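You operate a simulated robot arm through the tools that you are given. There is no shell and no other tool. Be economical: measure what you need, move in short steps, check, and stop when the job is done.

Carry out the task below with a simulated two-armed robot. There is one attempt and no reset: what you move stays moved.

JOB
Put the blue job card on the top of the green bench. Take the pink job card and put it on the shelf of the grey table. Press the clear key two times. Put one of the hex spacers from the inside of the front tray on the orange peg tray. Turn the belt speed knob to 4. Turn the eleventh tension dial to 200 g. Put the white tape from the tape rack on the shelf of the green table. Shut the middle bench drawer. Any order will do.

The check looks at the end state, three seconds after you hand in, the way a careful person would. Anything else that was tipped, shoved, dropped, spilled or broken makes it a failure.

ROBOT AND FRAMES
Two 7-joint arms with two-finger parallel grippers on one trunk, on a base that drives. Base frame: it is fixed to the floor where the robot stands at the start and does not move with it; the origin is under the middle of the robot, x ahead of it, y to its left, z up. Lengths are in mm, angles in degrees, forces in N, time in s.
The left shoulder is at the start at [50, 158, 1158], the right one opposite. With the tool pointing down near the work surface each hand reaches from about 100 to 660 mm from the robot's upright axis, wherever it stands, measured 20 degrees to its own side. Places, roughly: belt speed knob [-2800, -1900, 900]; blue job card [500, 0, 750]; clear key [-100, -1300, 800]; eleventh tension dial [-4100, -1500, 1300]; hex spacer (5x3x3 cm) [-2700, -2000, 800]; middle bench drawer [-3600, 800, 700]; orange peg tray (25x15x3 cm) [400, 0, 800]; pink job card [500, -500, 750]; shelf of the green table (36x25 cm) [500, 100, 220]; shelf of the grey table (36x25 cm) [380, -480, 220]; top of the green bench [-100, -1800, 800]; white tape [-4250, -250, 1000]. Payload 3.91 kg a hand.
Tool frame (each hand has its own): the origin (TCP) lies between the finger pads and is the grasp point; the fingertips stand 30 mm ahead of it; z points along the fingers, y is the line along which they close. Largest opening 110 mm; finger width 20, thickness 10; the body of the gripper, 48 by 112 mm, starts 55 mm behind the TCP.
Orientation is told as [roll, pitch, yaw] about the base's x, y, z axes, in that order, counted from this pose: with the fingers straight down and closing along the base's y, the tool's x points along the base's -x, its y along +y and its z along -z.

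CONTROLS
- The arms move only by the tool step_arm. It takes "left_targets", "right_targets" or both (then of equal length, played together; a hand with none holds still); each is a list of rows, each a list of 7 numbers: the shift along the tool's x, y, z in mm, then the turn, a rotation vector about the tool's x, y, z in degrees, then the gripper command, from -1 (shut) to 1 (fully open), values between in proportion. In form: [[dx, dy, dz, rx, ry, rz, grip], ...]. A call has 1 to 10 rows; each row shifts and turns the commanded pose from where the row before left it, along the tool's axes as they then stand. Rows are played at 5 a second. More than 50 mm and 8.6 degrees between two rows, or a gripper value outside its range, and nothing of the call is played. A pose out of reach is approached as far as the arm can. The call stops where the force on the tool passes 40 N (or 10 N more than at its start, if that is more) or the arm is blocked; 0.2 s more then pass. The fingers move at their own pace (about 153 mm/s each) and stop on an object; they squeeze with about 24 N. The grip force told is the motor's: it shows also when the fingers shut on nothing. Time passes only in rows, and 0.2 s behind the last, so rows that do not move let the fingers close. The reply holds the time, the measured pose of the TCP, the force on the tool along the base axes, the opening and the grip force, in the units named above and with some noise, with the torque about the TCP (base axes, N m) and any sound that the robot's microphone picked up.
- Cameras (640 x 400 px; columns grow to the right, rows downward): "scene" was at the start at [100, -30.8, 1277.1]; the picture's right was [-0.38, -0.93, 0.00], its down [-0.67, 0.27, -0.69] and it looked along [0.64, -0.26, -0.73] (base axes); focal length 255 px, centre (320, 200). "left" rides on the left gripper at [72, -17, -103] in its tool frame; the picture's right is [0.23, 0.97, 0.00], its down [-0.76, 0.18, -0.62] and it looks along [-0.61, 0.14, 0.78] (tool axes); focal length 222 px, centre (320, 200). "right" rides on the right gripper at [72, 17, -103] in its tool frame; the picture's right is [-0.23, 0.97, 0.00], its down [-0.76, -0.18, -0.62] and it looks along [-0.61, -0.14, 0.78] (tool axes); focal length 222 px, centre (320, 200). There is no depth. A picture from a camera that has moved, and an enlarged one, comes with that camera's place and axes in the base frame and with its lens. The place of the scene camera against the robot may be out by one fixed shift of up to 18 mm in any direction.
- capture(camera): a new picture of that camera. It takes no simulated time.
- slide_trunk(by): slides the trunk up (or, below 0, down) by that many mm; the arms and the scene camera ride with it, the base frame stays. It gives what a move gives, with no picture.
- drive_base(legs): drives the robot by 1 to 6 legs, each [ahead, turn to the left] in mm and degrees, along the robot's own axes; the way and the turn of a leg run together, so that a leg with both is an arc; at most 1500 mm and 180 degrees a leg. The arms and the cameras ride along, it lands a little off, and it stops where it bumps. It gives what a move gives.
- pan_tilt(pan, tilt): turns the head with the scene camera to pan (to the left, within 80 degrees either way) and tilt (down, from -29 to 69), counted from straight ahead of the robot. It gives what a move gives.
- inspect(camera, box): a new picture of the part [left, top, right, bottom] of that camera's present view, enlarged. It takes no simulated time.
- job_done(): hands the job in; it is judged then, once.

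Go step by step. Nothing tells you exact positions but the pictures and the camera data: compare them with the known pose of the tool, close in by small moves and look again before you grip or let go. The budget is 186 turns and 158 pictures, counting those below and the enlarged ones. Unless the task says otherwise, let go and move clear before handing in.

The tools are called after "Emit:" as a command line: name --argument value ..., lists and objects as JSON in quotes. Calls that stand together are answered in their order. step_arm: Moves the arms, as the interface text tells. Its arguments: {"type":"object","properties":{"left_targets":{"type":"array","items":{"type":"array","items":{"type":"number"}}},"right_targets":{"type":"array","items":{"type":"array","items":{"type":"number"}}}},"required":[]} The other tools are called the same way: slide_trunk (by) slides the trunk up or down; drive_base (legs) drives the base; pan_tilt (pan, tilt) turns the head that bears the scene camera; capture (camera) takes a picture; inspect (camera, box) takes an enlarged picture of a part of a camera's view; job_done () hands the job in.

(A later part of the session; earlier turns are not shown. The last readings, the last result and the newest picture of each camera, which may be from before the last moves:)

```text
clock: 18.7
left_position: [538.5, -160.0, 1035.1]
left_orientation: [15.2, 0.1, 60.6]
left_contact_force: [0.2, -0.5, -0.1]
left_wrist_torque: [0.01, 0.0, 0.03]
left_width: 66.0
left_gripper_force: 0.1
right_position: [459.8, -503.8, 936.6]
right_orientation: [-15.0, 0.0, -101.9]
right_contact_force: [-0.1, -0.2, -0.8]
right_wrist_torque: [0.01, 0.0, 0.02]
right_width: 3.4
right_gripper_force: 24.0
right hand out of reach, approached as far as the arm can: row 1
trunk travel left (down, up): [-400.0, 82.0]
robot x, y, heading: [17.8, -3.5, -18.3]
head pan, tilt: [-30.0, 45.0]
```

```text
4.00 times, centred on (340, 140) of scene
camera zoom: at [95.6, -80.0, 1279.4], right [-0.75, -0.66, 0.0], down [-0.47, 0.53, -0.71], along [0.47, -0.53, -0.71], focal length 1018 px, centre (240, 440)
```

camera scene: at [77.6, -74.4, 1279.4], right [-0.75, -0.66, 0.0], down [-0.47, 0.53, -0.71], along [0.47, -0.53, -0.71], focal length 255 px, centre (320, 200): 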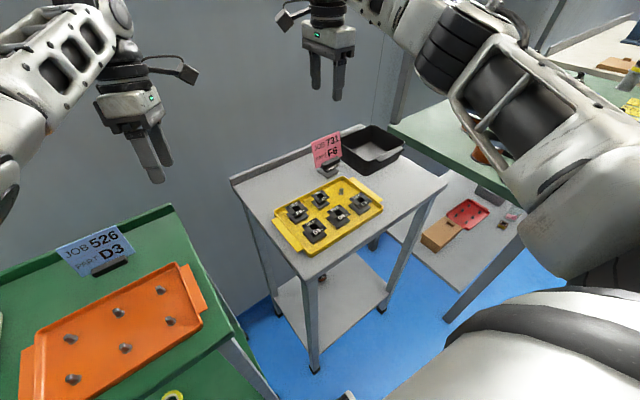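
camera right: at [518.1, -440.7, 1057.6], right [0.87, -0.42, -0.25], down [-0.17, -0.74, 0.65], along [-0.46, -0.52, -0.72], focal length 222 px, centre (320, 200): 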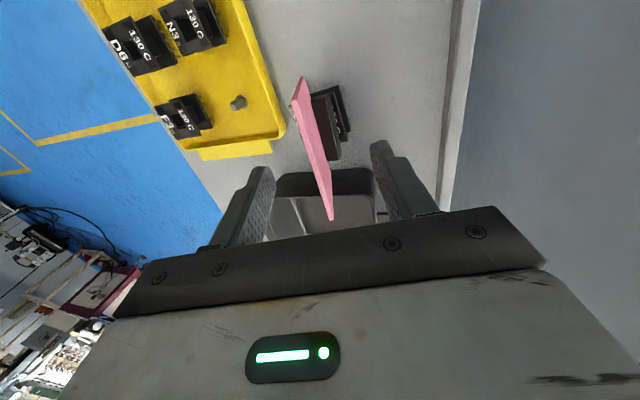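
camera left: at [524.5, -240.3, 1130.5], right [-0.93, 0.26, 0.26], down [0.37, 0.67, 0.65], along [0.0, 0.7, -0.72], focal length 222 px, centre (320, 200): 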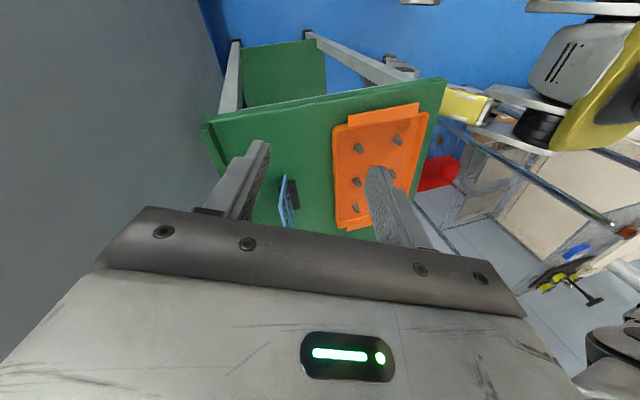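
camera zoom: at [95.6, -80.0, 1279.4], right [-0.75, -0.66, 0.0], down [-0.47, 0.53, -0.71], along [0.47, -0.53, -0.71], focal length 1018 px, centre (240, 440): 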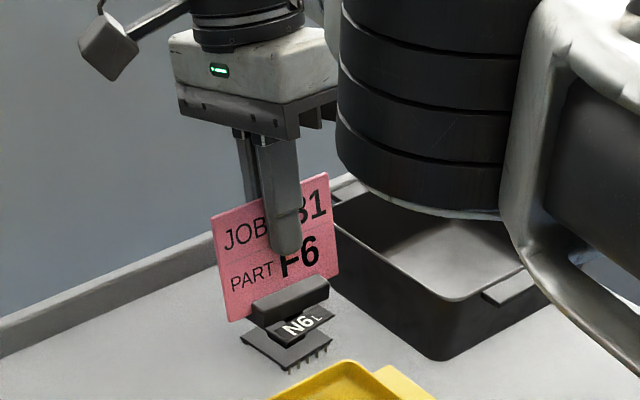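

Gripped at 3.4 mm. I lift straight up 150 mm.

Emit:
step_arm --right_targets '[[0, -8, -29, 0, 0, 0, -1], [0, -10, -37, 0, 0, 0, -1], [0, -10, -37, 0, 0, 0, -1], [0, -10, -37, 0, 0, 0, -1]]'

Emit:
capture --camera "scene"

```text
clock: 19.7
left_position: [537.8, -160.9, 1035.0]
left_orientation: [15.1, 0.1, 60.7]
left_contact_force: [0.1, -0.1, 0.7]
left_wrist_torque: [0.03, 0.01, 0.03]
left_width: 66.1
left_gripper_force: 0.1
right_position: [451.4, -501.4, 1083.4]
right_orientation: [-14.8, 0.0, -102.1]
right_contact_force: [-0.9, 0.4, -0.7]
right_wrist_torque: [0.01, -0.02, 0.03]
right_width: 3.7
right_gripper_force: 24.2
right hand out of reach, approached as far as the arm can: row 1, 3, 4
trunk travel left (down, up): [-400.0, 82.0]
robot x, y, heading: [15.5, -3.9, -18.6]
head pan, tilt: [-30.0, 45.0]
```

```text
116 pictures are left
camera scene: at [95.1, -80.1, 1279.4], right [-0.75, -0.66, 0.0], down [-0.47, 0.53, -0.71], along [0.47, -0.53, -0.71], focal length 255 px, centre (320, 200)
```

scene: 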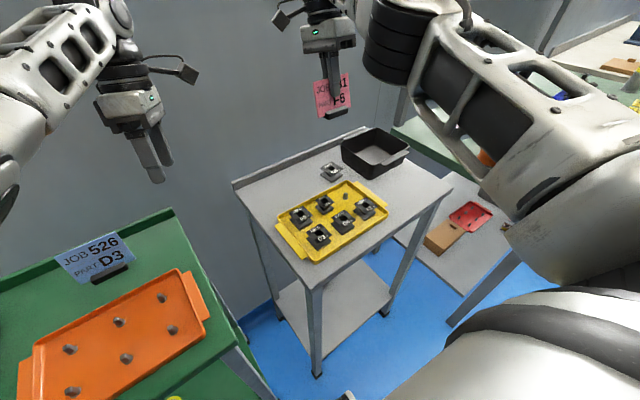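

The card is back in hand and N6 stands where it was. I retract the right hand and line the left up on the blue card.

Emit:
step_arm --left_targets '[[0, 0, 0, 7.5, 0, 0, 0.2], [0, 0, 0, 7.5, 0, 0, 0.2], [-28, -5, 0, 0, 0, -6.1, 0.2], [-28, -5, 0, 0, 0, -6.1, 0.2], [-28, -5, 10, 0, 0, -6.1, 0.2], [-38, -6, 15, 0, 0, 0, 0.2], [-38, -7, 15, 0, 0, 0, 0.2], [0, 0, 0, -7.5, 0, 0, 0.2], [0, 0, 0, -7.5, 0, 0, 0.2]]' --right_targets '[[6, -14, -3, 0, 0, 0, -1], [6, -14, -3, 0, 0, 0, -1], [6, -14, -3, 0, 0, 0, -1], [6, -14, -3, 0, 0, 0, -1], [6, -14, -3, 0, 0, 0, -1], [6, -14, -3, 0, 0, 0, -1], [6, -14, -3, 0, 0, 0, -1], [6, -14, -3, 0, 0, 0, -1], [0, 0, 0, 0, 0, 0, -1]]'

Emit:
capture --camera "left"

```text
clock: 21.7
left_position: [613.8, -19.7, 993.5]
left_orientation: [15.3, 0.2, 78.9]
left_contact_force: [-0.3, -0.8, 0.8]
left_wrist_torque: [0.02, -0.01, 0.0]
left_width: 65.9
left_gripper_force: 0.1
right_position: [361.0, -432.9, 1134.8]
right_orientation: [-15.0, 0.0, -102.0]
right_contact_force: [0.4, -0.4, 0.0]
right_wrist_torque: [0.02, -0.03, -0.01]
right_width: 3.4
right_gripper_force: 24.0
trunk travel left (down, up): [-400.0, 82.0]
robot x, y, heading: [17.0, -4.7, -18.3]
head pan, tilt: [-30.0, 45.0]
```

```text
115 pictures are left
camera left: at [642.1, -99.4, 1090.4], right [-0.97, -0.04, 0.26], down [0.14, 0.75, 0.65], along [-0.22, 0.66, -0.72], focal length 222 px, centre (320, 200)
```

left: 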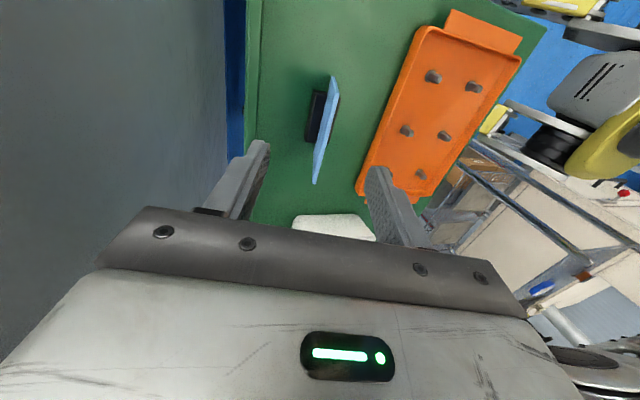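

Aligned within about 4 mm. I descend most of the way and check.

Emit:
step_arm --left_targets '[[0, 2, 30, 0, 0, 0, 0.2], [0, 2, 30, 0, 0, 0, 0.2], [0, 0, 10, 0, 0, 0, 0.2], [0, 0, 0, 0, 0, 0, 0.2]]'

Emit:
capture --camera "left"

```text
clock: 22.7
left_position: [590.6, -13.4, 927.1]
left_orientation: [15.2, 0.0, 78.9]
left_contact_force: [-0.4, 0.7, -0.1]
left_wrist_torque: [-0.04, 0.01, -0.02]
left_width: 66.2
left_gripper_force: 0.1
right_position: [360.5, -431.8, 1134.7]
right_orientation: [-15.0, 0.1, -102.0]
right_contact_force: [-1.2, -0.1, -0.9]
right_wrist_torque: [-0.03, -0.04, -0.01]
right_width: 3.3
right_gripper_force: 23.9
trunk travel left (down, up): [-400.0, 82.0]
robot x, y, heading: [13.5, -5.9, -18.4]
head pan, tilt: [-30.0, 45.0]
```

```text
114 pictures are left
camera left: at [620.0, -95.0, 1023.4], right [-0.97, -0.04, 0.26], down [0.14, 0.75, 0.65], along [-0.22, 0.66, -0.72], focal length 222 px, centre (320, 200)
```

left: 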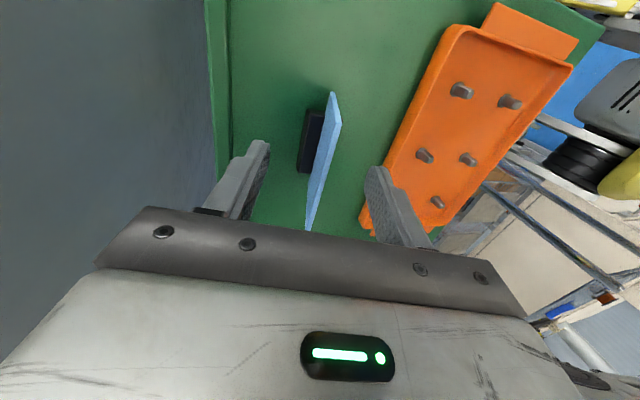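

Aligned. Going 17 mm deeper, closing and lifting.

Emit:
step_arm --left_targets '[[0, 0, 17, 0, 0, 0, 0.2], [0, 0, 0, 0, 0, 0, 0.2], [0, 0, 0, 0, 0, 0, -1], [0, 0, 0, 0, 0, 0, -1], [0, 0, 0, 0, 0, 0, -1], [0, 5, -20, 0, 0, 0, -1], [0, 9, -35, 0, 0, 0, -1], [0, 12, -40, 0, 0, 0, -1], [0, 12, -40, 0, 0, 0, -1], [0, 12, -40, 0, 0, 0, -1]]'

Emit:
capture --camera "scene"

```text
clock: 24.9
left_position: [583.1, -11.3, 1092.9]
left_orientation: [15.2, 0.0, 78.9]
left_contact_force: [-0.3, 0.4, -1.2]
left_wrist_torque: [0.04, -0.02, 0.0]
left_width: 3.4
left_gripper_force: 23.8
right_position: [362.6, -432.5, 1134.7]
right_orientation: [-14.9, 0.0, -102.0]
right_contact_force: [-0.4, -0.4, -0.4]
right_wrist_torque: [-0.01, 0.02, 0.03]
right_width: 3.4
right_gripper_force: 24.2
trunk travel left (down, up): [-400.0, 82.0]
robot x, y, heading: [19.0, -4.0, -18.3]
head pan, tilt: [-30.0, 45.0]
```

```text
113 pictures are left
camera scene: at [95.1, -80.1, 1279.4], right [-0.75, -0.66, 0.0], down [-0.47, 0.53, -0.71], along [0.47, -0.53, -0.71], focal length 255 px, centre (320, 200)
```

scene: 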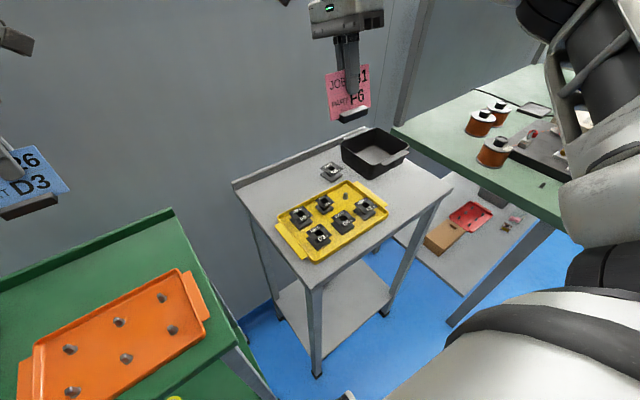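

Both cards are held. I retract the left hand a little, back away 300 mm from the tables, and look around.

Emit:
step_arm --left_targets '[[0, 30, -5, 0, 0, 0, -1], [0, 40, -5, 0, 0, 0, -1], [0, 40, -5, 0, 0, 0, -1], [0, 40, 0, 0, 0, 0, -1], [0, 30, 0, 0, 0, 0, -1]]'

Emit:
drive_base --legs '[[-300, 0]]'

Emit:
pan_tilt --pan -45 --tilt 35

Emit:
capture --camera "scene"

```text
clock: 26.1
left_position: [417.3, 20.8, 1155.3]
left_orientation: [15.2, -0.1, 79.0]
left_contact_force: [-0.2, 0.3, -0.7]
left_wrist_torque: [-0.04, 0.0, 0.0]
left_width: 3.5
left_gripper_force: 24.4
right_position: [361.6, -431.7, 1134.6]
right_orientation: [-15.1, 0.0, -102.0]
right_contact_force: [0.4, 0.7, -0.3]
right_wrist_torque: [0.02, -0.04, 0.01]
right_width: 3.3
right_gripper_force: 24.2
trunk travel left (down, up): [-400.0, 82.0]
robot x, y, heading: [18.9, -8.3, -18.2]
head pan, tilt: [-30.0, 45.0]
```

```text
clock: 28.1
left_position: [135.6, 115.2, 1155.4]
left_orientation: [15.2, 0.0, 78.9]
left_contact_force: [-0.1, 0.0, -0.8]
left_wrist_torque: [-0.02, 0.0, 0.01]
left_width: 3.5
left_gripper_force: 23.8
right_position: [80.8, -339.7, 1135.6]
right_orientation: [-15.0, 0.0, -101.7]
right_contact_force: [-1.1, 0.9, -0.5]
right_wrist_torque: [-0.01, -0.02, -0.03]
right_width: 3.2
right_gripper_force: 23.5
trunk travel left (down, up): [-400.0, 82.0]
robot x, y, heading: [-262.9, 79.8, -18.3]
head pan, tilt: [-30.0, 45.0]
```

```text
clock: 28.9
left_position: [138.2, 113.6, 1154.3]
left_orientation: [15.4, 0.0, 79.0]
left_contact_force: [1.2, 0.3, -0.3]
left_wrist_torque: [-0.03, -0.03, -0.02]
left_width: 3.5
left_gripper_force: 24.0
right_position: [81.4, -340.0, 1133.7]
right_orientation: [-15.0, 0.0, -102.0]
right_contact_force: [-0.1, -0.6, -1.1]
right_wrist_torque: [0.0, 0.03, -0.02]
right_width: 3.6
right_gripper_force: 24.1
trunk travel left (down, up): [-400.0, 82.0]
robot x, y, heading: [-263.6, 82.3, -18.1]
head pan, tilt: [-45.0, 35.0]
```

```text
112 pictures are left
camera scene: at [-200.7, -10.1, 1294.2], right [-0.89, -0.45, 0.0], down [-0.26, 0.51, -0.82], along [0.37, -0.73, -0.57], focal length 255 px, centre (320, 200)
```

scene: 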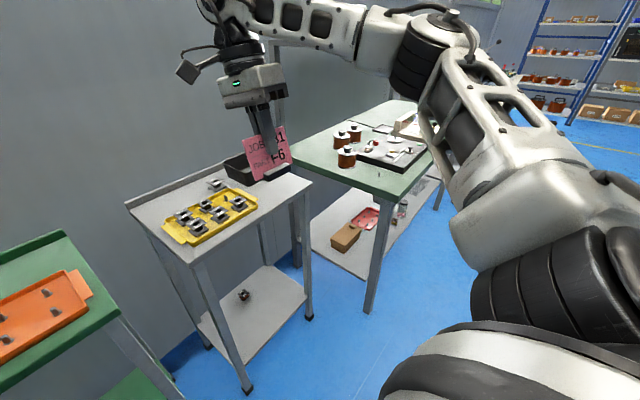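

The path is free. I drive to a stance in front of the grey table, squared to its front (heading about −12.5°).

Emit:
drive_base --legs '[[0, -53], [320, 0], [0, 58.5]]'

Emit:
pan_tilt --pan -15 --tilt 45

Emit:
capture --camera "scene"

```text
clock: 36.0
left_position: [236.4, -147.3, 1155.2]
left_orientation: [15.3, 0.0, 85.1]
left_contact_force: [0.2, -0.6, -0.1]
left_wrist_torque: [0.0, -0.04, 0.03]
left_width: 3.5
left_gripper_force: 23.5
right_position: [227.6, -604.0, 1134.1]
right_orientation: [-15.0, 0.0, -95.9]
right_contact_force: [-0.7, 0.8, 0.2]
right_wrist_torque: [-0.01, 0.0, -0.01]
right_width: 3.7
right_gripper_force: 24.0
trunk travel left (down, up): [-400.0, 82.0]
robot x, y, heading: [-159.9, -221.3, -12.4]
head pan, tilt: [-45.0, 35.0]
```

```text
clock: 36.9
left_position: [235.6, -147.9, 1154.3]
left_orientation: [15.2, 0.0, 85.0]
left_contact_force: [0.2, 0.3, 0.2]
left_wrist_torque: [-0.01, -0.02, 0.04]
left_width: 3.5
left_gripper_force: 23.8
right_position: [226.5, -604.2, 1134.1]
right_orientation: [-15.0, 0.0, -95.9]
right_contact_force: [0.6, -0.2, 0.0]
right_wrist_torque: [0.0, -0.05, 0.0]
right_width: 3.5
right_gripper_force: 24.3
trunk travel left (down, up): [-400.0, 82.0]
robot x, y, heading: [-159.5, -219.9, -12.7]
head pan, tilt: [-15.0, 45.0]
```

```text
111 pictures are left
camera scene: at [-63.8, -268.1, 1279.4], right [-0.46, -0.89, 0.0], down [-0.63, 0.33, -0.71], along [0.63, -0.33, -0.71], focal length 255 px, centre (320, 200)
```

scene: 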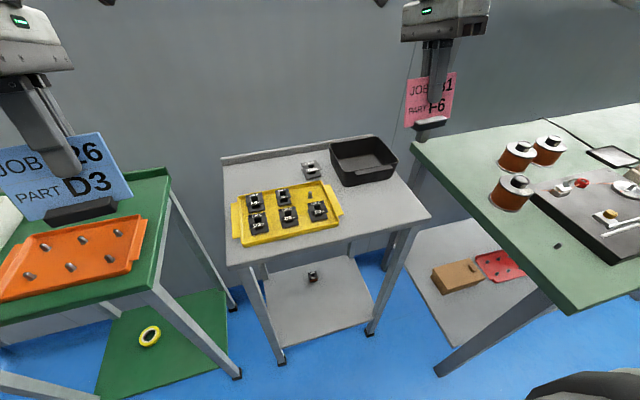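

The grey shelf's front edge runs [257,-268]–[183,-622]; E3 sits well back at [450,-496]. I'll set the pink card near [303,-462]. First I pull both hands in close so that they clear the table edges when the trunk goes down.

Emit:
step_arm --left_targets '[[-13, 22.5, 6, 0, 0, 0, -1], [-13, 22.5, 6, 0, 0, 0, -1], [-13, 22.5, 6, 0, 0, 0, -1], [-13, 22.5, 6, 0, 0, 0, -1], [-13, 22.5, 6, 0, 0, 0, -1], [-13, 22.5, 6, 0, 0, 0, -1]]' --right_targets '[[0, 0, 0, 0, 1.55, 5.8, -1], [31, -29.5, 8, 0, 0, 0, -1], [31, -29.5, 8, 0, 0, 0, -1], [31, -29.5, 8, 0, 0, 0, -1], [31, -29.5, 8, 0, 0, 0, -1], [31, -29.5, 8, 0, 0, 0, -1]]'

Emit:
slide_trunk --by -400

Emit:
capture --camera "scene"

```text
clock: 38.3
left_position: [102.5, -57.5, 1155.0]
left_orientation: [15.2, 0.1, 85.0]
left_contact_force: [-0.5, 0.0, -0.5]
left_wrist_torque: [-0.03, 0.01, 0.0]
left_width: 3.7
left_gripper_force: 24.0
right_position: [108.3, -421.3, 1135.8]
right_orientation: [-14.9, 0.0, -101.9]
right_contact_force: [0.0, 0.1, -1.0]
right_wrist_torque: [0.02, -0.01, 0.03]
right_width: 3.3
right_gripper_force: 24.3
trunk travel left (down, up): [-400.0, 82.0]
robot x, y, heading: [-161.3, -224.0, -12.2]
head pan, tilt: [-15.0, 45.0]
```

```text
clock: 42.2
left_position: [102.8, -58.1, 755.4]
left_orientation: [15.2, 0.0, 85.0]
left_contact_force: [-0.1, -0.7, -0.3]
left_wrist_torque: [0.0, -0.02, -0.01]
left_width: 3.2
left_gripper_force: 24.3
right_position: [109.4, -422.5, 734.4]
right_orientation: [-14.9, 0.1, -101.9]
right_contact_force: [0.7, 0.1, -0.6]
right_wrist_torque: [0.03, -0.01, 0.03]
right_width: 3.5
right_gripper_force: 23.7
trunk travel left (down, up): [0.0, 482.0]
robot x, y, heading: [-167.3, -220.3, -12.3]
head pan, tilt: [-15.0, 45.0]
```

```text
110 pictures are left
camera scene: at [-63.8, -268.0, 879.5], right [-0.46, -0.89, 0.0], down [-0.63, 0.33, -0.71], along [0.63, -0.33, -0.71], focal length 255 px, centre (320, 200)
```

scene: 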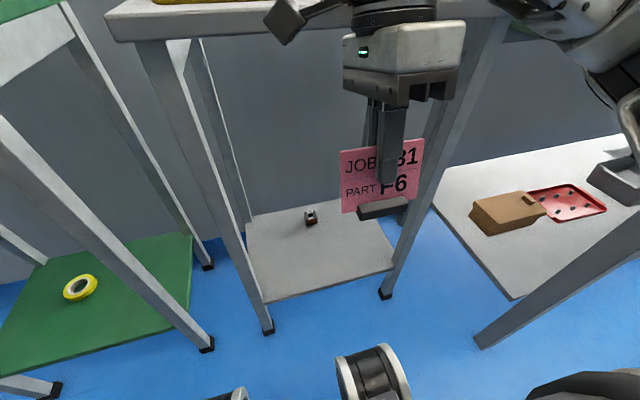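

Good view of the shelf. I lower the right hand to about z 455 in front of the table.

Emit:
step_arm --right_targets '[[0, 12, 45, 0, 0, 0, -1], [0, 12, 45, 0, 0, 0, -1], [0, 12, 45, 0, 0, 0, -1], [0, 12, 45, 0, 0, 0, -1], [0, 12, 45, 0, 0, 0, -1], [0, 12, 45, 0, 0, 0, -1]]'

Emit:
capture --camera "scene"

```text
clock: 43.6
left_position: [103.0, -58.2, 755.6]
left_orientation: [15.3, 0.0, 85.0]
left_contact_force: [0.5, 0.6, -0.1]
left_wrist_torque: [0.0, -0.02, 0.01]
left_width: 3.7
left_gripper_force: 23.8
right_position: [110.1, -422.0, 455.2]
right_orientation: [-15.0, 0.0, -101.9]
right_contact_force: [0.0, -0.2, 0.1]
right_wrist_torque: [0.01, 0.0, -0.03]
right_width: 3.2
right_gripper_force: 23.5
trunk travel left (down, up): [0.0, 482.0]
robot x, y, heading: [-160.6, -223.3, -12.4]
head pan, tilt: [-15.0, 45.0]
```

```text
109 pictures are left
camera scene: at [-63.8, -268.0, 879.5], right [-0.46, -0.89, 0.0], down [-0.63, 0.33, -0.71], along [0.63, -0.33, -0.71], focal length 255 px, centre (320, 200)
```

scene: 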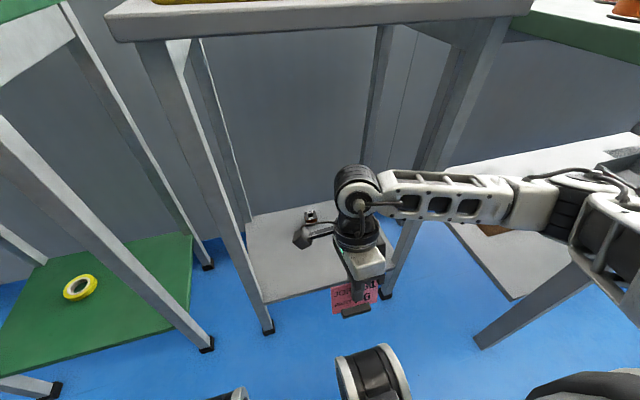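

The forearm comes in from the right; geometry says it clears the right front leg. I move in under the table in two stages.

Emit:
step_arm --right_targets '[[0, 34.7, -9.3, 0, 0, 0, -1], [0, 34.7, -9.3, 0, 0, 0, -1], [0, 34.7, -9.3, 0, 0, 0, -1]]'

Emit:
capture --camera "scene"

```text
clock: 44.4
left_position: [103.2, -58.1, 756.6]
left_orientation: [15.1, 0.0, 85.0]
left_contact_force: [0.1, -0.5, -0.8]
left_wrist_torque: [0.04, 0.0, -0.02]
left_width: 3.5
left_gripper_force: 24.2
right_position: [215.5, -442.7, 454.6]
right_orientation: [-15.0, 0.0, -101.9]
right_contact_force: [-0.6, -1.4, 0.3]
right_wrist_torque: [0.02, 0.0, 0.01]
right_width: 3.5
right_gripper_force: 23.9
trunk travel left (down, up): [0.0, 482.0]
robot x, y, heading: [-161.5, -223.7, -12.4]
head pan, tilt: [-15.0, 45.0]
```

```text
108 pictures are left
camera scene: at [-63.8, -268.0, 879.4], right [-0.46, -0.89, 0.0], down [-0.63, 0.33, -0.71], along [0.63, -0.33, -0.71], focal length 255 px, centre (320, 200)
```

scene: 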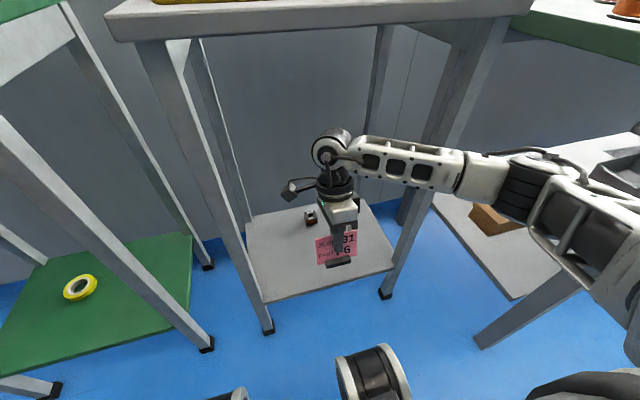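

The forearm stays clear of the leg. I go in the remaining ~110 mm and check.

Emit:
step_arm --right_targets '[[0, 34.7, -9.3, 0, 0, 0, -1], [0, 34.7, -9.3, 0, 0, 0, -1], [0, 34.7, -9.3, 0, 0, 0, -1], [0, 14, 40, 0, 0, 0, -1], [0, 12, 35, 0, 0, 0, -1]]'

Emit:
capture --camera "scene"

Emit:
capture --camera "right"

```text
clock: 45.6
left_position: [103.0, -57.5, 755.2]
left_orientation: [15.2, 0.0, 85.0]
left_contact_force: [0.1, 0.6, -0.5]
left_wrist_torque: [0.01, 0.0, 0.02]
left_width: 3.3
left_gripper_force: 24.3
right_position: [325.2, -467.2, 374.1]
right_orientation: [-15.0, 0.0, -101.9]
right_contact_force: [-0.3, -1.5, -0.5]
right_wrist_torque: [-0.03, 0.0, -0.01]
right_width: 3.5
right_gripper_force: 24.3
trunk travel left (down, up): [0.0, 482.0]
robot x, y, heading: [-161.9, -225.8, -12.3]
head pan, tilt: [-15.0, 45.0]
```

```text
107 pictures are left
camera scene: at [-63.8, -268.0, 879.5], right [-0.46, -0.89, 0.0], down [-0.63, 0.33, -0.71], along [0.63, -0.33, -0.71], focal length 255 px, centre (320, 200)
```

scene: 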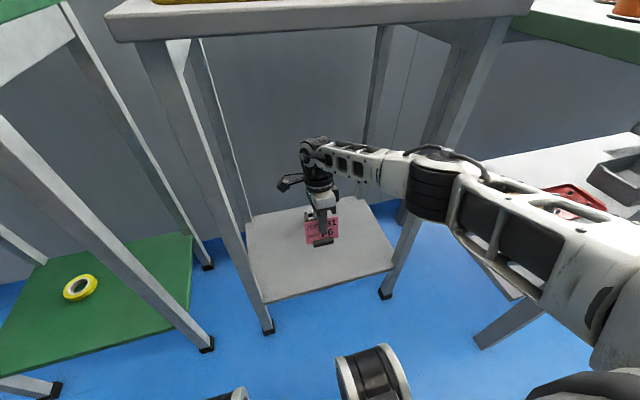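

```text
106 pictures are left
camera right: at [381.9, -405.2, 470.2], right [0.87, -0.42, -0.25], down [-0.17, -0.74, 0.65], along [-0.46, -0.52, -0.72], focal length 222 px, centre (320, 200)
```

right: 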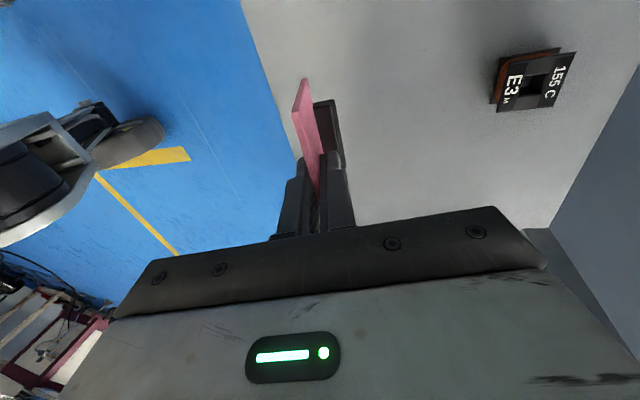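

The card is over the shelf, about 80 mm inside the front edge. I lower it to just above, then feel for contact.

Emit:
step_arm --right_targets '[[0, 8, 30, 0, 0, 0, -1], [0, 8, 30, 0, 0, 0, -1], [0, 2, 8, 0, 0, 0, -1], [0, 0, 0, 0, 0, 0, -1]]'

Emit:
inspect --camera "scene" --box '[240, 160, 400, 260]'

Emit:
capture --camera "right"

```text
clock: 46.6
left_position: [102.9, -58.3, 756.1]
left_orientation: [15.2, 0.0, 85.0]
left_contact_force: [0.6, 1.0, -0.4]
left_wrist_torque: [0.0, 0.0, 0.05]
left_width: 3.4
left_gripper_force: 24.0
right_position: [313.7, -466.2, 308.2]
right_orientation: [-14.9, 0.0, -101.8]
right_contact_force: [0.1, 0.9, 0.1]
right_wrist_torque: [-0.02, 0.0, 0.01]
right_width: 3.2
right_gripper_force: 23.7
right hand out of reach, approached as far as the arm can: row 2, 3
trunk travel left (down, up): [0.0, 482.0]
robot x, y, heading: [-162.2, -222.3, -12.4]
head pan, tilt: [-15.0, 45.0]
```

```text
4.00 times, centred on (320, 210) of scene
camera zoom: at [-63.8, -268.0, 879.4], right [-0.46, -0.89, 0.0], down [-0.63, 0.33, -0.71], along [0.63, -0.33, -0.71], focal length 1018 px, centre (320, 160)
```

zoom: 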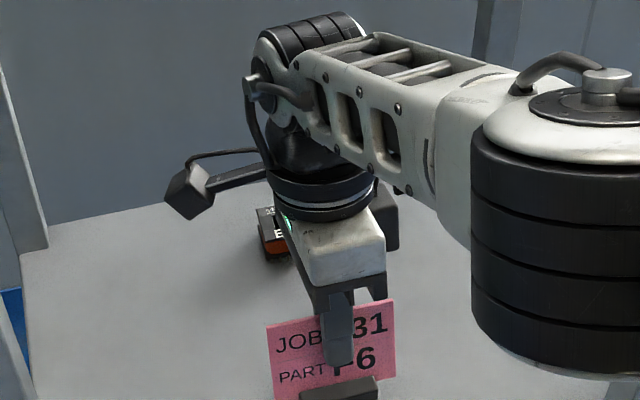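

```text
104 pictures are left
camera right: at [370.7, -404.4, 403.7], right [0.87, -0.42, -0.25], down [-0.17, -0.74, 0.65], along [-0.46, -0.52, -0.72], focal length 222 px, centre (320, 200)
```

right: 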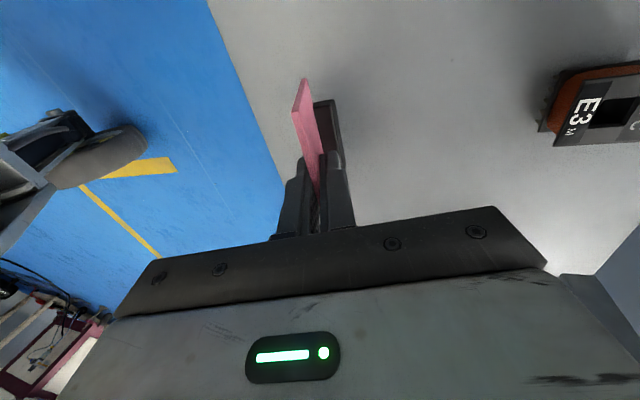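

Reach is at its limit there, so I ease 14 mm toward me while lowering in small steps until contact.

Emit:
step_arm --right_targets '[[0, -12, 10, 0, 0, 0, -1], [0, 1.3, 5, 0, 0, 0, -1], [0, 1.3, 5, 0, 0, 0, -1], [0, 0, 0, 0, 0, 0, -1]]'

```text
clock: 47.6
left_position: [103.9, -58.4, 756.1]
left_orientation: [15.2, 0.0, 85.0]
left_contact_force: [0.0, 0.6, -0.8]
left_wrist_torque: [0.0, -0.02, 0.03]
left_width: 3.4
left_gripper_force: 23.3
right_position: [306.6, -465.0, 292.9]
right_orientation: [-15.1, 0.0, -101.9]
right_contact_force: [0.5, 0.2, -1.6]
right_wrist_torque: [0.0, -0.03, 0.0]
right_width: 3.5
right_gripper_force: 24.0
right hand out of reach, approached as far as the arm can: row 1, 3
trunk travel left (down, up): [0.0, 482.0]
robot x, y, heading: [-162.7, -222.0, -12.3]
head pan, tilt: [-15.0, 45.0]
```

Emit:
step_arm --right_targets '[[0, -6, 5, 0, 0, 0, -1], [0, 1, 4, 0, 0, 0, -1], [0, 1, 4, 0, 0, 0, -1], [0, 0, 0, 0, 0, 0, -1]]'

Emit:
inspect --camera "scene" --box '[260, 190, 380, 265]'

```text
clock: 48.6
left_position: [103.7, -58.0, 756.9]
left_orientation: [15.2, 0.0, 85.0]
left_contact_force: [0.0, -0.4, -0.8]
left_wrist_torque: [0.02, 0.03, 0.01]
left_width: 3.3
left_gripper_force: 23.4
right_position: [301.4, -462.1, 283.2]
right_orientation: [-14.9, 0.1, -101.8]
right_contact_force: [1.0, 1.9, 10.8]
right_wrist_torque: [-0.12, 0.13, -0.01]
right_width: 3.5
right_gripper_force: 24.2
right hand out of reach, approached as far as the arm can: row 1, 3
trunk travel left (down, up): [0.0, 482.0]
robot x, y, heading: [-161.2, -217.2, -12.4]
head pan, tilt: [-15.0, 45.0]
```

```text
5.33 times, centred on (320, 228) of scene
camera zoom: at [-64.2, -267.7, 879.7], right [-0.46, -0.89, 0.0], down [-0.63, 0.32, -0.71], along [0.63, -0.33, -0.71], focal length 1358 px, centre (320, 53)
```

zoom: 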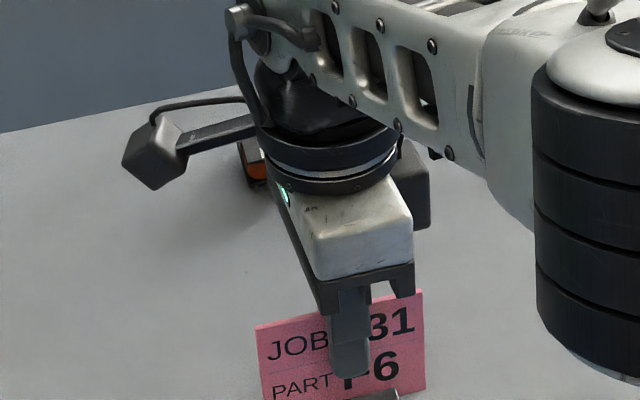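

Contact at 10.8 N: the card stands on the shelf. I release and rise straight up.

Emit:
step_arm --right_targets '[[0, 0, 0, 0, 0, 0, 0.3], [0, 0, 0, 0, 0, 0, 0.3], [0, 0, 0, 0, 0, 0, 0.3], [0, -4, -20, 0, 0, 0, 0.3], [0, -5, -25, 0, 0, 0, 0.3], [0, -6, -30, 0, 0, 0, 0.3], [0, -9, -35, 0, 0, 0, 0.3]]'

Emit:
capture --camera "scene"

Emit:
capture --camera "right"

```text
clock: 50.2
left_position: [104.1, -57.5, 757.1]
left_orientation: [15.2, 0.0, 85.0]
left_contact_force: [0.0, -0.3, -0.3]
left_wrist_torque: [-0.02, -0.01, -0.03]
left_width: 3.5
left_gripper_force: 24.2
right_position: [311.9, -464.3, 390.4]
right_orientation: [-15.0, 0.0, -101.9]
right_contact_force: [-0.5, -0.7, -0.1]
right_wrist_torque: [0.02, 0.02, -0.02]
right_width: 71.3
right_gripper_force: 0.1
right hand out of reach, approached as far as the arm can: row 4, 5
trunk travel left (down, up): [0.0, 482.0]
robot x, y, heading: [-161.3, -224.9, -12.6]
head pan, tilt: [-15.0, 45.0]
```

```text
102 pictures are left
camera scene: at [-63.7, -268.0, 879.4], right [-0.46, -0.89, 0.0], down [-0.63, 0.33, -0.71], along [0.63, -0.33, -0.71], focal length 255 px, centre (320, 200)
```

scene: 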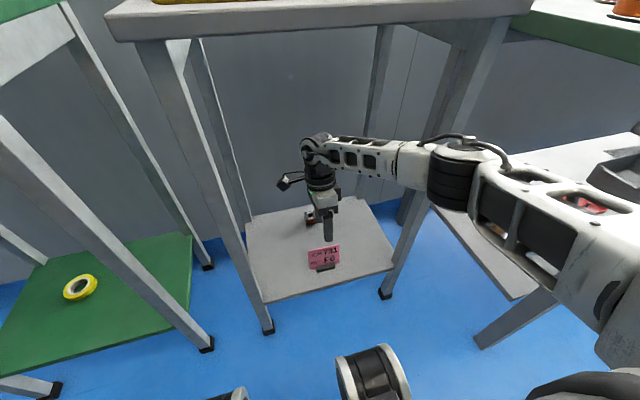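

```text
101 pictures are left
camera right: at [368.5, -402.2, 486.5], right [0.87, -0.42, -0.25], down [-0.17, -0.74, 0.65], along [-0.46, -0.52, -0.72], focal length 222 px, centre (320, 200)
```

right: 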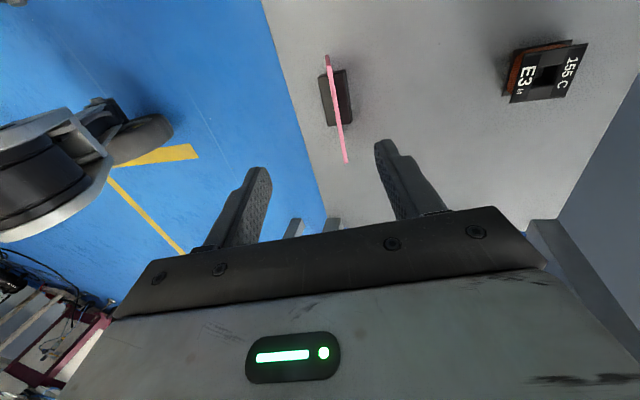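

The pink card stands on the shelf. I withdraw the hand the way it came.

Emit:
step_arm --right_targets '[[0, -8.5, -31.5, 0, 0, 0, 0.3], [0, -8.5, -31.5, 0, 0, 0, 0.3], [0, -38, 10, 0, 0, 0, 0.3], [0, -38, 10, 0, 0, 0, 0.3], [0, -38, 10, 0, 0, 0, 0.3], [0, -38, 10, 0, 0, 0, 0.3], [0, -38, 10, 0, 0, 0, 0.3], [0, -15, 4, -7.5, 0, 0, 0.3], [0, 0, 0, -7.5, 0, 0, 0.3]]'

Emit:
slide_trunk --by 400

Emit:
drive_base --legs '[[-300, 0]]'

Emit:
pan_tilt --pan -60 --tilt 30

Emit:
capture --camera "scene"

```text
clock: 52.2
left_position: [102.7, -58.2, 757.2]
left_orientation: [15.2, 0.0, 85.0]
left_contact_force: [0.3, -0.8, -0.3]
left_wrist_torque: [0.02, -0.04, 0.0]
left_width: 3.5
left_gripper_force: 23.8
right_position: [104.6, -420.5, 457.7]
right_orientation: [0.1, 0.0, -101.9]
right_contact_force: [-3.1, -1.3, 7.7]
right_wrist_torque: [0.07, 0.43, 0.15]
right_width: 72.8
right_gripper_force: 1.3
trunk travel left (down, up): [0.0, 482.0]
robot x, y, heading: [-158.7, -220.6, -12.5]
head pan, tilt: [-15.0, 45.0]
```

```text
clock: 56.0
left_position: [103.2, -58.9, 1155.8]
left_orientation: [15.2, 0.0, 85.1]
left_contact_force: [-0.7, 0.3, 0.3]
left_wrist_torque: [-0.01, 0.0, -0.01]
left_width: 3.3
left_gripper_force: 23.7
right_position: [103.8, -420.8, 858.4]
right_orientation: [-0.1, 0.1, -101.9]
right_contact_force: [0.1, 0.4, 0.5]
right_wrist_torque: [0.0, 0.0, 0.02]
right_width: 71.5
right_gripper_force: 0.1
trunk travel left (down, up): [-400.0, 82.0]
robot x, y, heading: [-158.9, -224.8, -12.5]
head pan, tilt: [-15.0, 45.0]
```

```text
clock: 58.0
left_position: [-188.1, 7.5, 1156.6]
left_orientation: [15.2, -0.1, 85.1]
left_contact_force: [-0.5, -0.3, -0.7]
left_wrist_torque: [-0.02, -0.01, -0.04]
left_width: 3.4
left_gripper_force: 24.5
right_position: [-185.1, -355.0, 857.3]
right_orientation: [0.0, 0.0, -101.9]
right_contact_force: [0.0, -0.1, -0.2]
right_wrist_torque: [0.01, 0.0, -0.03]
right_width: 71.4
right_gripper_force: 0.1
trunk travel left (down, up): [-400.0, 82.0]
robot x, y, heading: [-447.4, -157.1, -12.4]
head pan, tilt: [-15.0, 45.0]
```

```text
clock: 59.2
left_position: [-188.1, 6.2, 1156.5]
left_orientation: [15.3, 0.1, 85.1]
left_contact_force: [0.6, -0.2, -0.5]
left_wrist_torque: [-0.02, -0.02, -0.02]
left_width: 3.3
left_gripper_force: 23.6
right_position: [-185.8, -355.8, 857.5]
right_orientation: [0.0, 0.0, -101.7]
right_contact_force: [-1.0, -0.3, -1.3]
right_wrist_torque: [0.0, -0.02, -0.03]
right_width: 71.5
right_gripper_force: 0.1
trunk travel left (down, up): [-400.0, 82.0]
robot x, y, heading: [-449.1, -157.8, -12.1]
head pan, tilt: [-60.0, 30.0]
```

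```text
100 pictures are left
camera scene: at [-399.4, -253.1, 1302.0], right [-0.95, -0.31, 0.0], down [-0.15, 0.48, -0.87], along [0.26, -0.82, -0.5], focal length 255 px, centre (320, 200)
```

scene: 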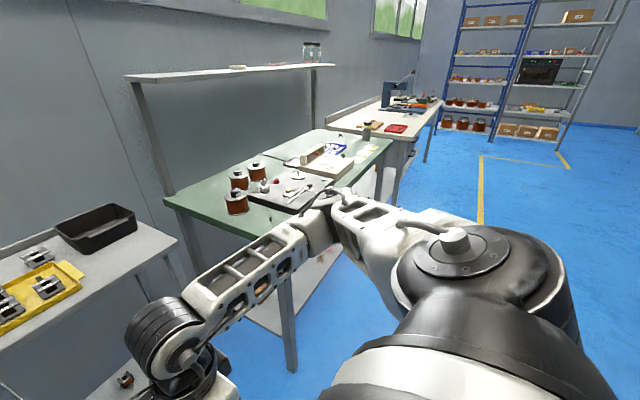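

The green bench lies beyond, its front running from about [-89,-757] to [-348,-1870]. I drive along it to a stance facing its middle and look.

Emit:
drive_base --legs '[[0, -83.6], [1212, 0], [0, 82.7]]'

Emit:
pan_tilt --pan 0 --tilt 40

Emit:
capture --camera "scene"

```text
clock: 72.4
left_position: [-306.8, -1220.0, 1156.7]
left_orientation: [15.3, 0.0, 83.2]
left_contact_force: [0.4, -1.1, 0.2]
left_wrist_torque: [0.02, 0.0, 0.01]
left_width: 3.3
left_gripper_force: 23.7
right_position: [-316.3, -1581.4, 857.2]
right_orientation: [0.0, 0.1, -103.6]
right_contact_force: [0.1, 0.1, -0.2]
right_wrist_torque: [-0.03, -0.02, 0.0]
right_width: 71.6
right_gripper_force: 0.1
trunk travel left (down, up): [-400.0, 82.0]
robot x, y, heading: [-575.1, -1375.4, -14.1]
head pan, tilt: [-60.0, 30.0]
```

```text
clock: 73.7
left_position: [-306.4, -1218.4, 1156.1]
left_orientation: [15.3, -0.1, 83.3]
left_contact_force: [0.3, -1.0, -0.8]
left_wrist_torque: [-0.01, -0.02, 0.0]
left_width: 3.2
left_gripper_force: 24.4
right_position: [-316.1, -1582.0, 857.0]
right_orientation: [0.0, 0.1, -103.6]
right_contact_force: [0.4, 0.0, -0.4]
right_wrist_torque: [-0.07, 0.0, 0.01]
right_width: 71.6
right_gripper_force: 0.0
trunk travel left (down, up): [-400.0, 82.0]
robot x, y, heading: [-578.2, -1375.3, -14.1]
head pan, tilt: [0.0, 40.0]
```

```text
99 pictures are left
camera scene: at [-468.7, -1406.2, 1286.7], right [-0.24, -0.97, 0.0], down [-0.62, 0.16, -0.77], along [0.74, -0.19, -0.64], focal length 255 px, centre (320, 200)
```

scene: 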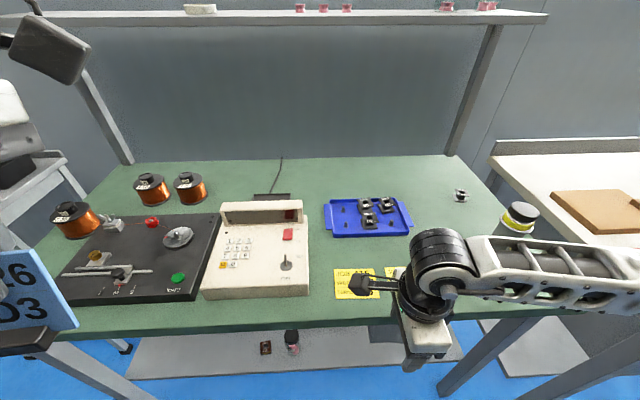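

The bench holds a winder control with a keypad. I zoom in to read its keys.

Emit:
inspect --camera "scene" --box '[200, 195, 320, 270]'

Emit:
inspect --camera "scene" --box '[200, 220, 440, 370]'

```text
5.33 times, centred on (260, 232) of scene
camera zoom: at [-468.7, -1406.2, 1286.7], right [-0.24, -0.97, 0.0], down [-0.62, 0.16, -0.77], along [0.74, -0.19, -0.64], focal length 1358 px, centre (640, 27)
```

zoom: 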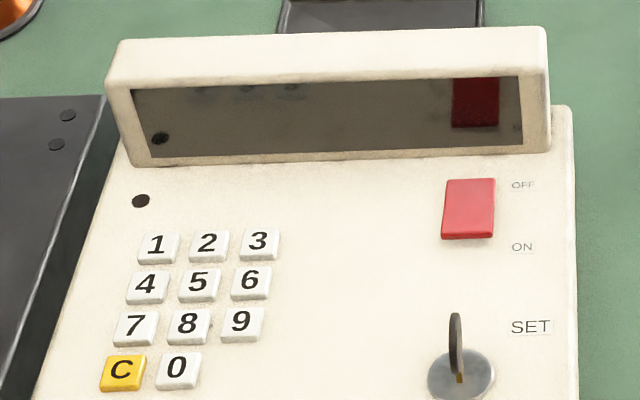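

```text
2.67 times, centred on (320, 295) of scene
camera zoom: at [-468.7, -1406.2, 1286.7], right [-0.24, -0.97, 0.0], down [-0.62, 0.16, -0.77], along [0.74, -0.19, -0.64], focal length 679 px, centre (320, -53)
```

zoom: 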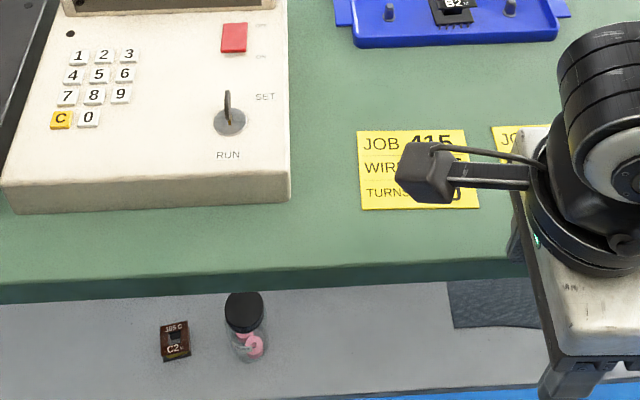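

The clear key is the yellow "C" near [-148,-1301]. Free bench top for the card lies on the right around [-90,-1815]; I raise the right arm out of the way and shift the robot about 310 mm to the right along the bench to see it.

Emit:
step_arm --right_targets '[[0, -10, -45, 0, 0, 0, 0], [0, -10, -45, 0, 0, 0, -1], [0, -10, -45, 0, 0, 0, -1], [0, -10, -45, 0, 0, 0, -1], [0, 0, -45, 0, 0, 0, -1], [0, 0, -40, 0, 0, 0, -1]]'

Emit:
drive_base --legs '[[0, -90], [310, 0], [0, 90]]'

Emit:
capture --camera "scene"

```text
clock: 75.1
left_position: [-306.0, -1219.6, 1156.4]
left_orientation: [15.2, 0.1, 83.3]
left_contact_force: [0.3, -0.1, -0.8]
left_wrist_torque: [-0.02, -0.01, 0.04]
left_width: 3.4
left_gripper_force: 24.2
right_position: [-355.2, -1572.5, 1123.1]
right_orientation: [0.0, 0.0, -103.6]
right_contact_force: [0.4, -0.3, 0.4]
right_wrist_torque: [0.01, -0.05, 0.0]
right_width: 0.1
right_gripper_force: 23.7
trunk travel left (down, up): [-400.0, 82.0]
robot x, y, heading: [-576.2, -1376.3, -14.2]
head pan, tilt: [0.0, 40.0]
```

```text
clock: 84.9
left_position: [-381.5, -1525.2, 1155.5]
left_orientation: [15.4, 0.0, 82.4]
left_contact_force: [-0.2, 0.4, -0.8]
left_wrist_torque: [-0.01, 0.01, -0.02]
left_width: 3.3
left_gripper_force: 23.8
right_position: [-436.8, -1876.1, 1121.7]
right_orientation: [0.0, 0.0, -104.5]
right_contact_force: [-0.7, 0.5, 0.7]
right_wrist_torque: [-0.03, -0.02, -0.02]
right_width: 0.0
right_gripper_force: 24.2
trunk travel left (down, up): [-400.0, 82.0]
robot x, y, heading: [-651.5, -1677.8, -15.0]
head pan, tilt: [0.0, 40.0]
```

```text
96 pictures are left
camera scene: at [-546.8, -1708.5, 1286.7], right [-0.26, -0.97, 0.0], down [-0.62, 0.17, -0.77], along [0.74, -0.2, -0.64], focal length 255 px, centre (320, 200)
```

scene: 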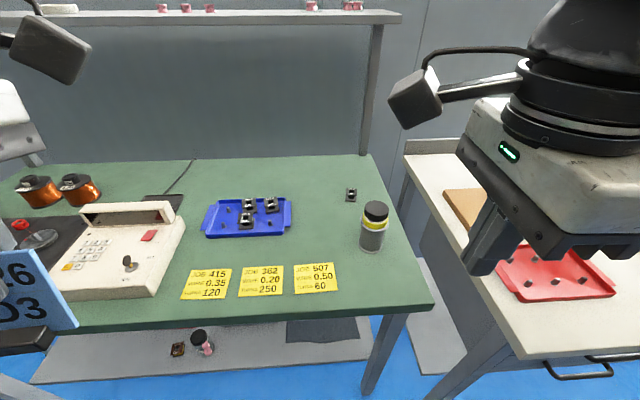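

The free spot between the blue tray and the jar is near [-140,-1832]. I turn 18° right so that the left arm reaches it, then measure with the left-hand camera.

Emit:
drive_base --legs '[[0, -18]]'

Emit:
capture --camera "scene"

```text
clock: 86.3
left_position: [-348.8, -1615.6, 1156.1]
left_orientation: [15.3, 0.0, 64.4]
left_contact_force: [0.2, -0.5, -1.0]
left_wrist_torque: [-0.05, 0.02, -0.01]
left_width: 3.7
left_gripper_force: 24.2
right_position: [-508.7, -1933.3, 1122.7]
right_orientation: [0.0, 0.0, -122.5]
right_contact_force: [0.8, -0.9, 0.2]
right_wrist_torque: [0.01, 0.03, -0.03]
right_width: 0.0
right_gripper_force: 24.1
trunk travel left (down, up): [-400.0, 82.0]
robot x, y, heading: [-652.0, -1676.1, -33.0]
head pan, tilt: [0.0, 40.0]
```

```text
95 pictures are left
camera scene: at [-562.8, -1744.7, 1286.7], right [-0.54, -0.84, 0.0], down [-0.54, 0.35, -0.77], along [0.64, -0.42, -0.64], focal length 255 px, centre (320, 200)
```

scene: 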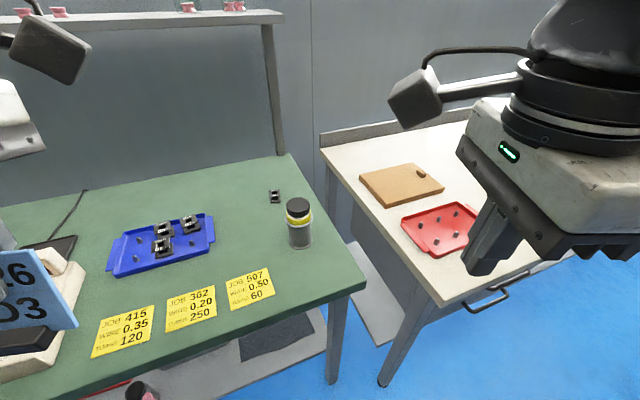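

I carry the card over the spot at about z 1050 and view it from the hand.

Emit:
step_arm --left_targets '[[12.7, -39.4, 2.4, 0, 0, 0, -1], [12.7, -39.4, 2.4, 0, 0, 0, -1], [12.7, -39.4, 2.4, 0, 0, 0, -1], [12.7, -39.4, 2.4, 0, 0, 0, -1], [12.7, -39.4, 2.4, 0, 0, 0, -1], [12.7, -39.4, 2.4, 0, 0, 0, -1], [12.7, -39.4, 2.4, 0, 0, 0, -1], [12.7, -39.4, 2.4, 0, 0, 0, -1]]'

Emit:
capture --camera "left"

Emit:
capture --camera "scene"

```text
clock: 88.1
left_position: [-123.5, -1836.2, 1053.8]
left_orientation: [15.3, 0.0, 64.3]
left_contact_force: [0.9, 0.5, -0.3]
left_wrist_torque: [0.02, 0.03, 0.02]
left_width: 3.5
left_gripper_force: 23.9
right_position: [-507.9, -1934.2, 1122.7]
right_orientation: [0.1, 0.0, -122.5]
right_contact_force: [-0.3, -0.6, 0.1]
right_wrist_torque: [0.01, 0.01, -0.02]
right_width: 0.2
right_gripper_force: 24.0
trunk travel left (down, up): [-400.0, 82.0]
robot x, y, heading: [-657.1, -1676.7, -33.0]
head pan, tilt: [0.0, 40.0]
```

```text
94 pictures are left
camera left: at [-115.0, -1923.0, 1150.2], right [-0.94, 0.2, 0.26], down [0.32, 0.69, 0.65], along [-0.04, 0.7, -0.72], focal length 222 px, centre (320, 200)
```

left: 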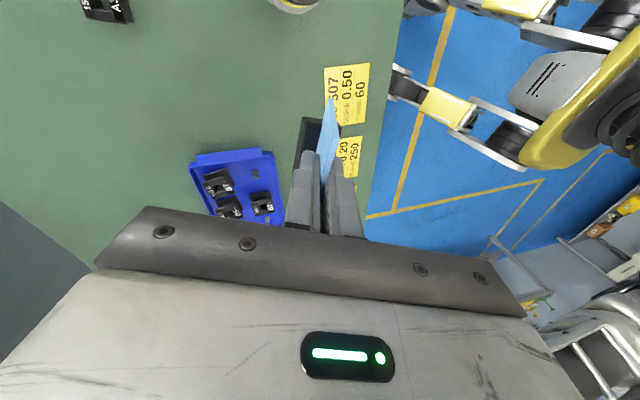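

```text
93 pictures are left
camera scene: at [-562.6, -1745.1, 1286.6], right [-0.54, -0.84, 0.0], down [-0.54, 0.35, -0.77], along [0.64, -0.42, -0.64], focal length 255 px, centre (320, 200)
```

scene: 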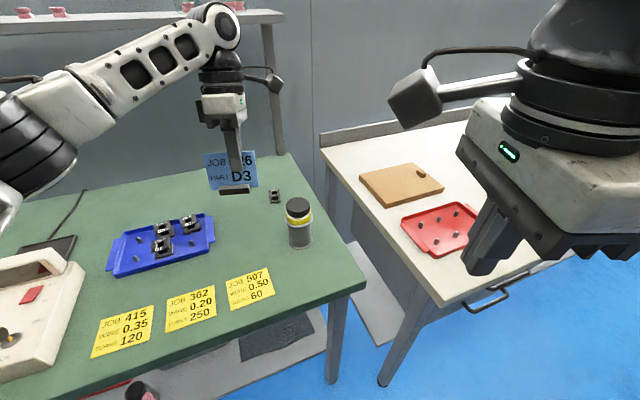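

The footprint lies clear of tray, sheets and jar. I lower to just above the bench, then feel for contact.

Emit:
step_arm --left_targets '[[0, -10.4, 38.6, 0, 0, 0, -1], [0, -10.4, 38.6, 0, 0, 0, -1], [0, -10.4, 38.6, 0, 0, 0, -1], [0, 0, 0, 0, 0, 0, -1]]'

Emit:
capture --camera "scene"

```text
clock: 89.1
left_position: [-124.0, -1836.2, 934.5]
left_orientation: [15.2, -0.1, 64.4]
left_contact_force: [-0.8, -0.1, -1.2]
left_wrist_torque: [0.01, 0.02, -0.01]
left_width: 3.5
left_gripper_force: 24.7
right_position: [-509.1, -1933.9, 1122.8]
right_orientation: [0.0, 0.0, -122.5]
right_contact_force: [-0.7, 0.0, -0.1]
right_wrist_torque: [-0.02, 0.02, -0.02]
right_width: 0.0
right_gripper_force: 24.1
trunk travel left (down, up): [-400.0, 82.0]
robot x, y, heading: [-653.3, -1676.1, -32.8]
head pan, tilt: [0.0, 40.0]
```

```text
92 pictures are left
camera scene: at [-562.7, -1744.4, 1286.7], right [-0.54, -0.84, 0.0], down [-0.54, 0.35, -0.77], along [0.64, -0.42, -0.64], focal length 255 px, centre (320, 200)
```

scene: 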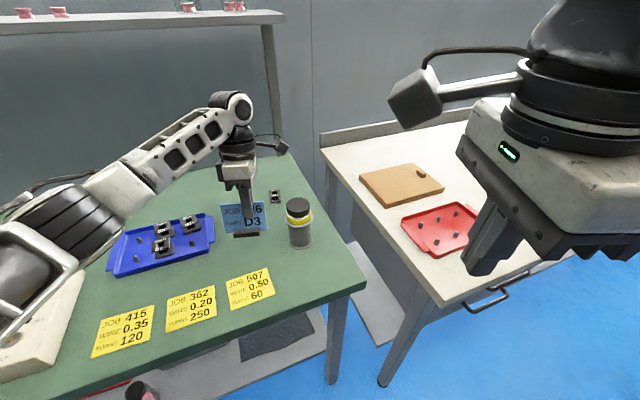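

Emit:
step_arm --left_targets '[[0, -1.3, 4.8, 0, 0, 0, -1], [0, -1.3, 4.8, 0, 0, 0, -1], [0, -1, 4, 0, 0, 0, -1], [0, 0, 0, 0, 0, 0, -1]]'

```text
clock: 90.1
left_position: [-123.3, -1836.1, 920.6]
left_orientation: [15.3, 0.0, 64.5]
left_contact_force: [-0.3, -1.5, -0.3]
left_wrist_torque: [-0.02, 0.0, 0.02]
left_width: 3.6
left_gripper_force: 24.7
right_position: [-508.8, -1933.5, 1123.3]
right_orientation: [0.1, 0.0, -122.5]
right_contact_force: [-0.7, 0.7, -0.2]
right_wrist_torque: [0.02, 0.02, 0.01]
right_width: 0.0
right_gripper_force: 24.0
trunk travel left (down, up): [-400.0, 82.0]
robot x, y, heading: [-655.6, -1674.3, -32.9]
head pan, tilt: [0.0, 40.0]
```

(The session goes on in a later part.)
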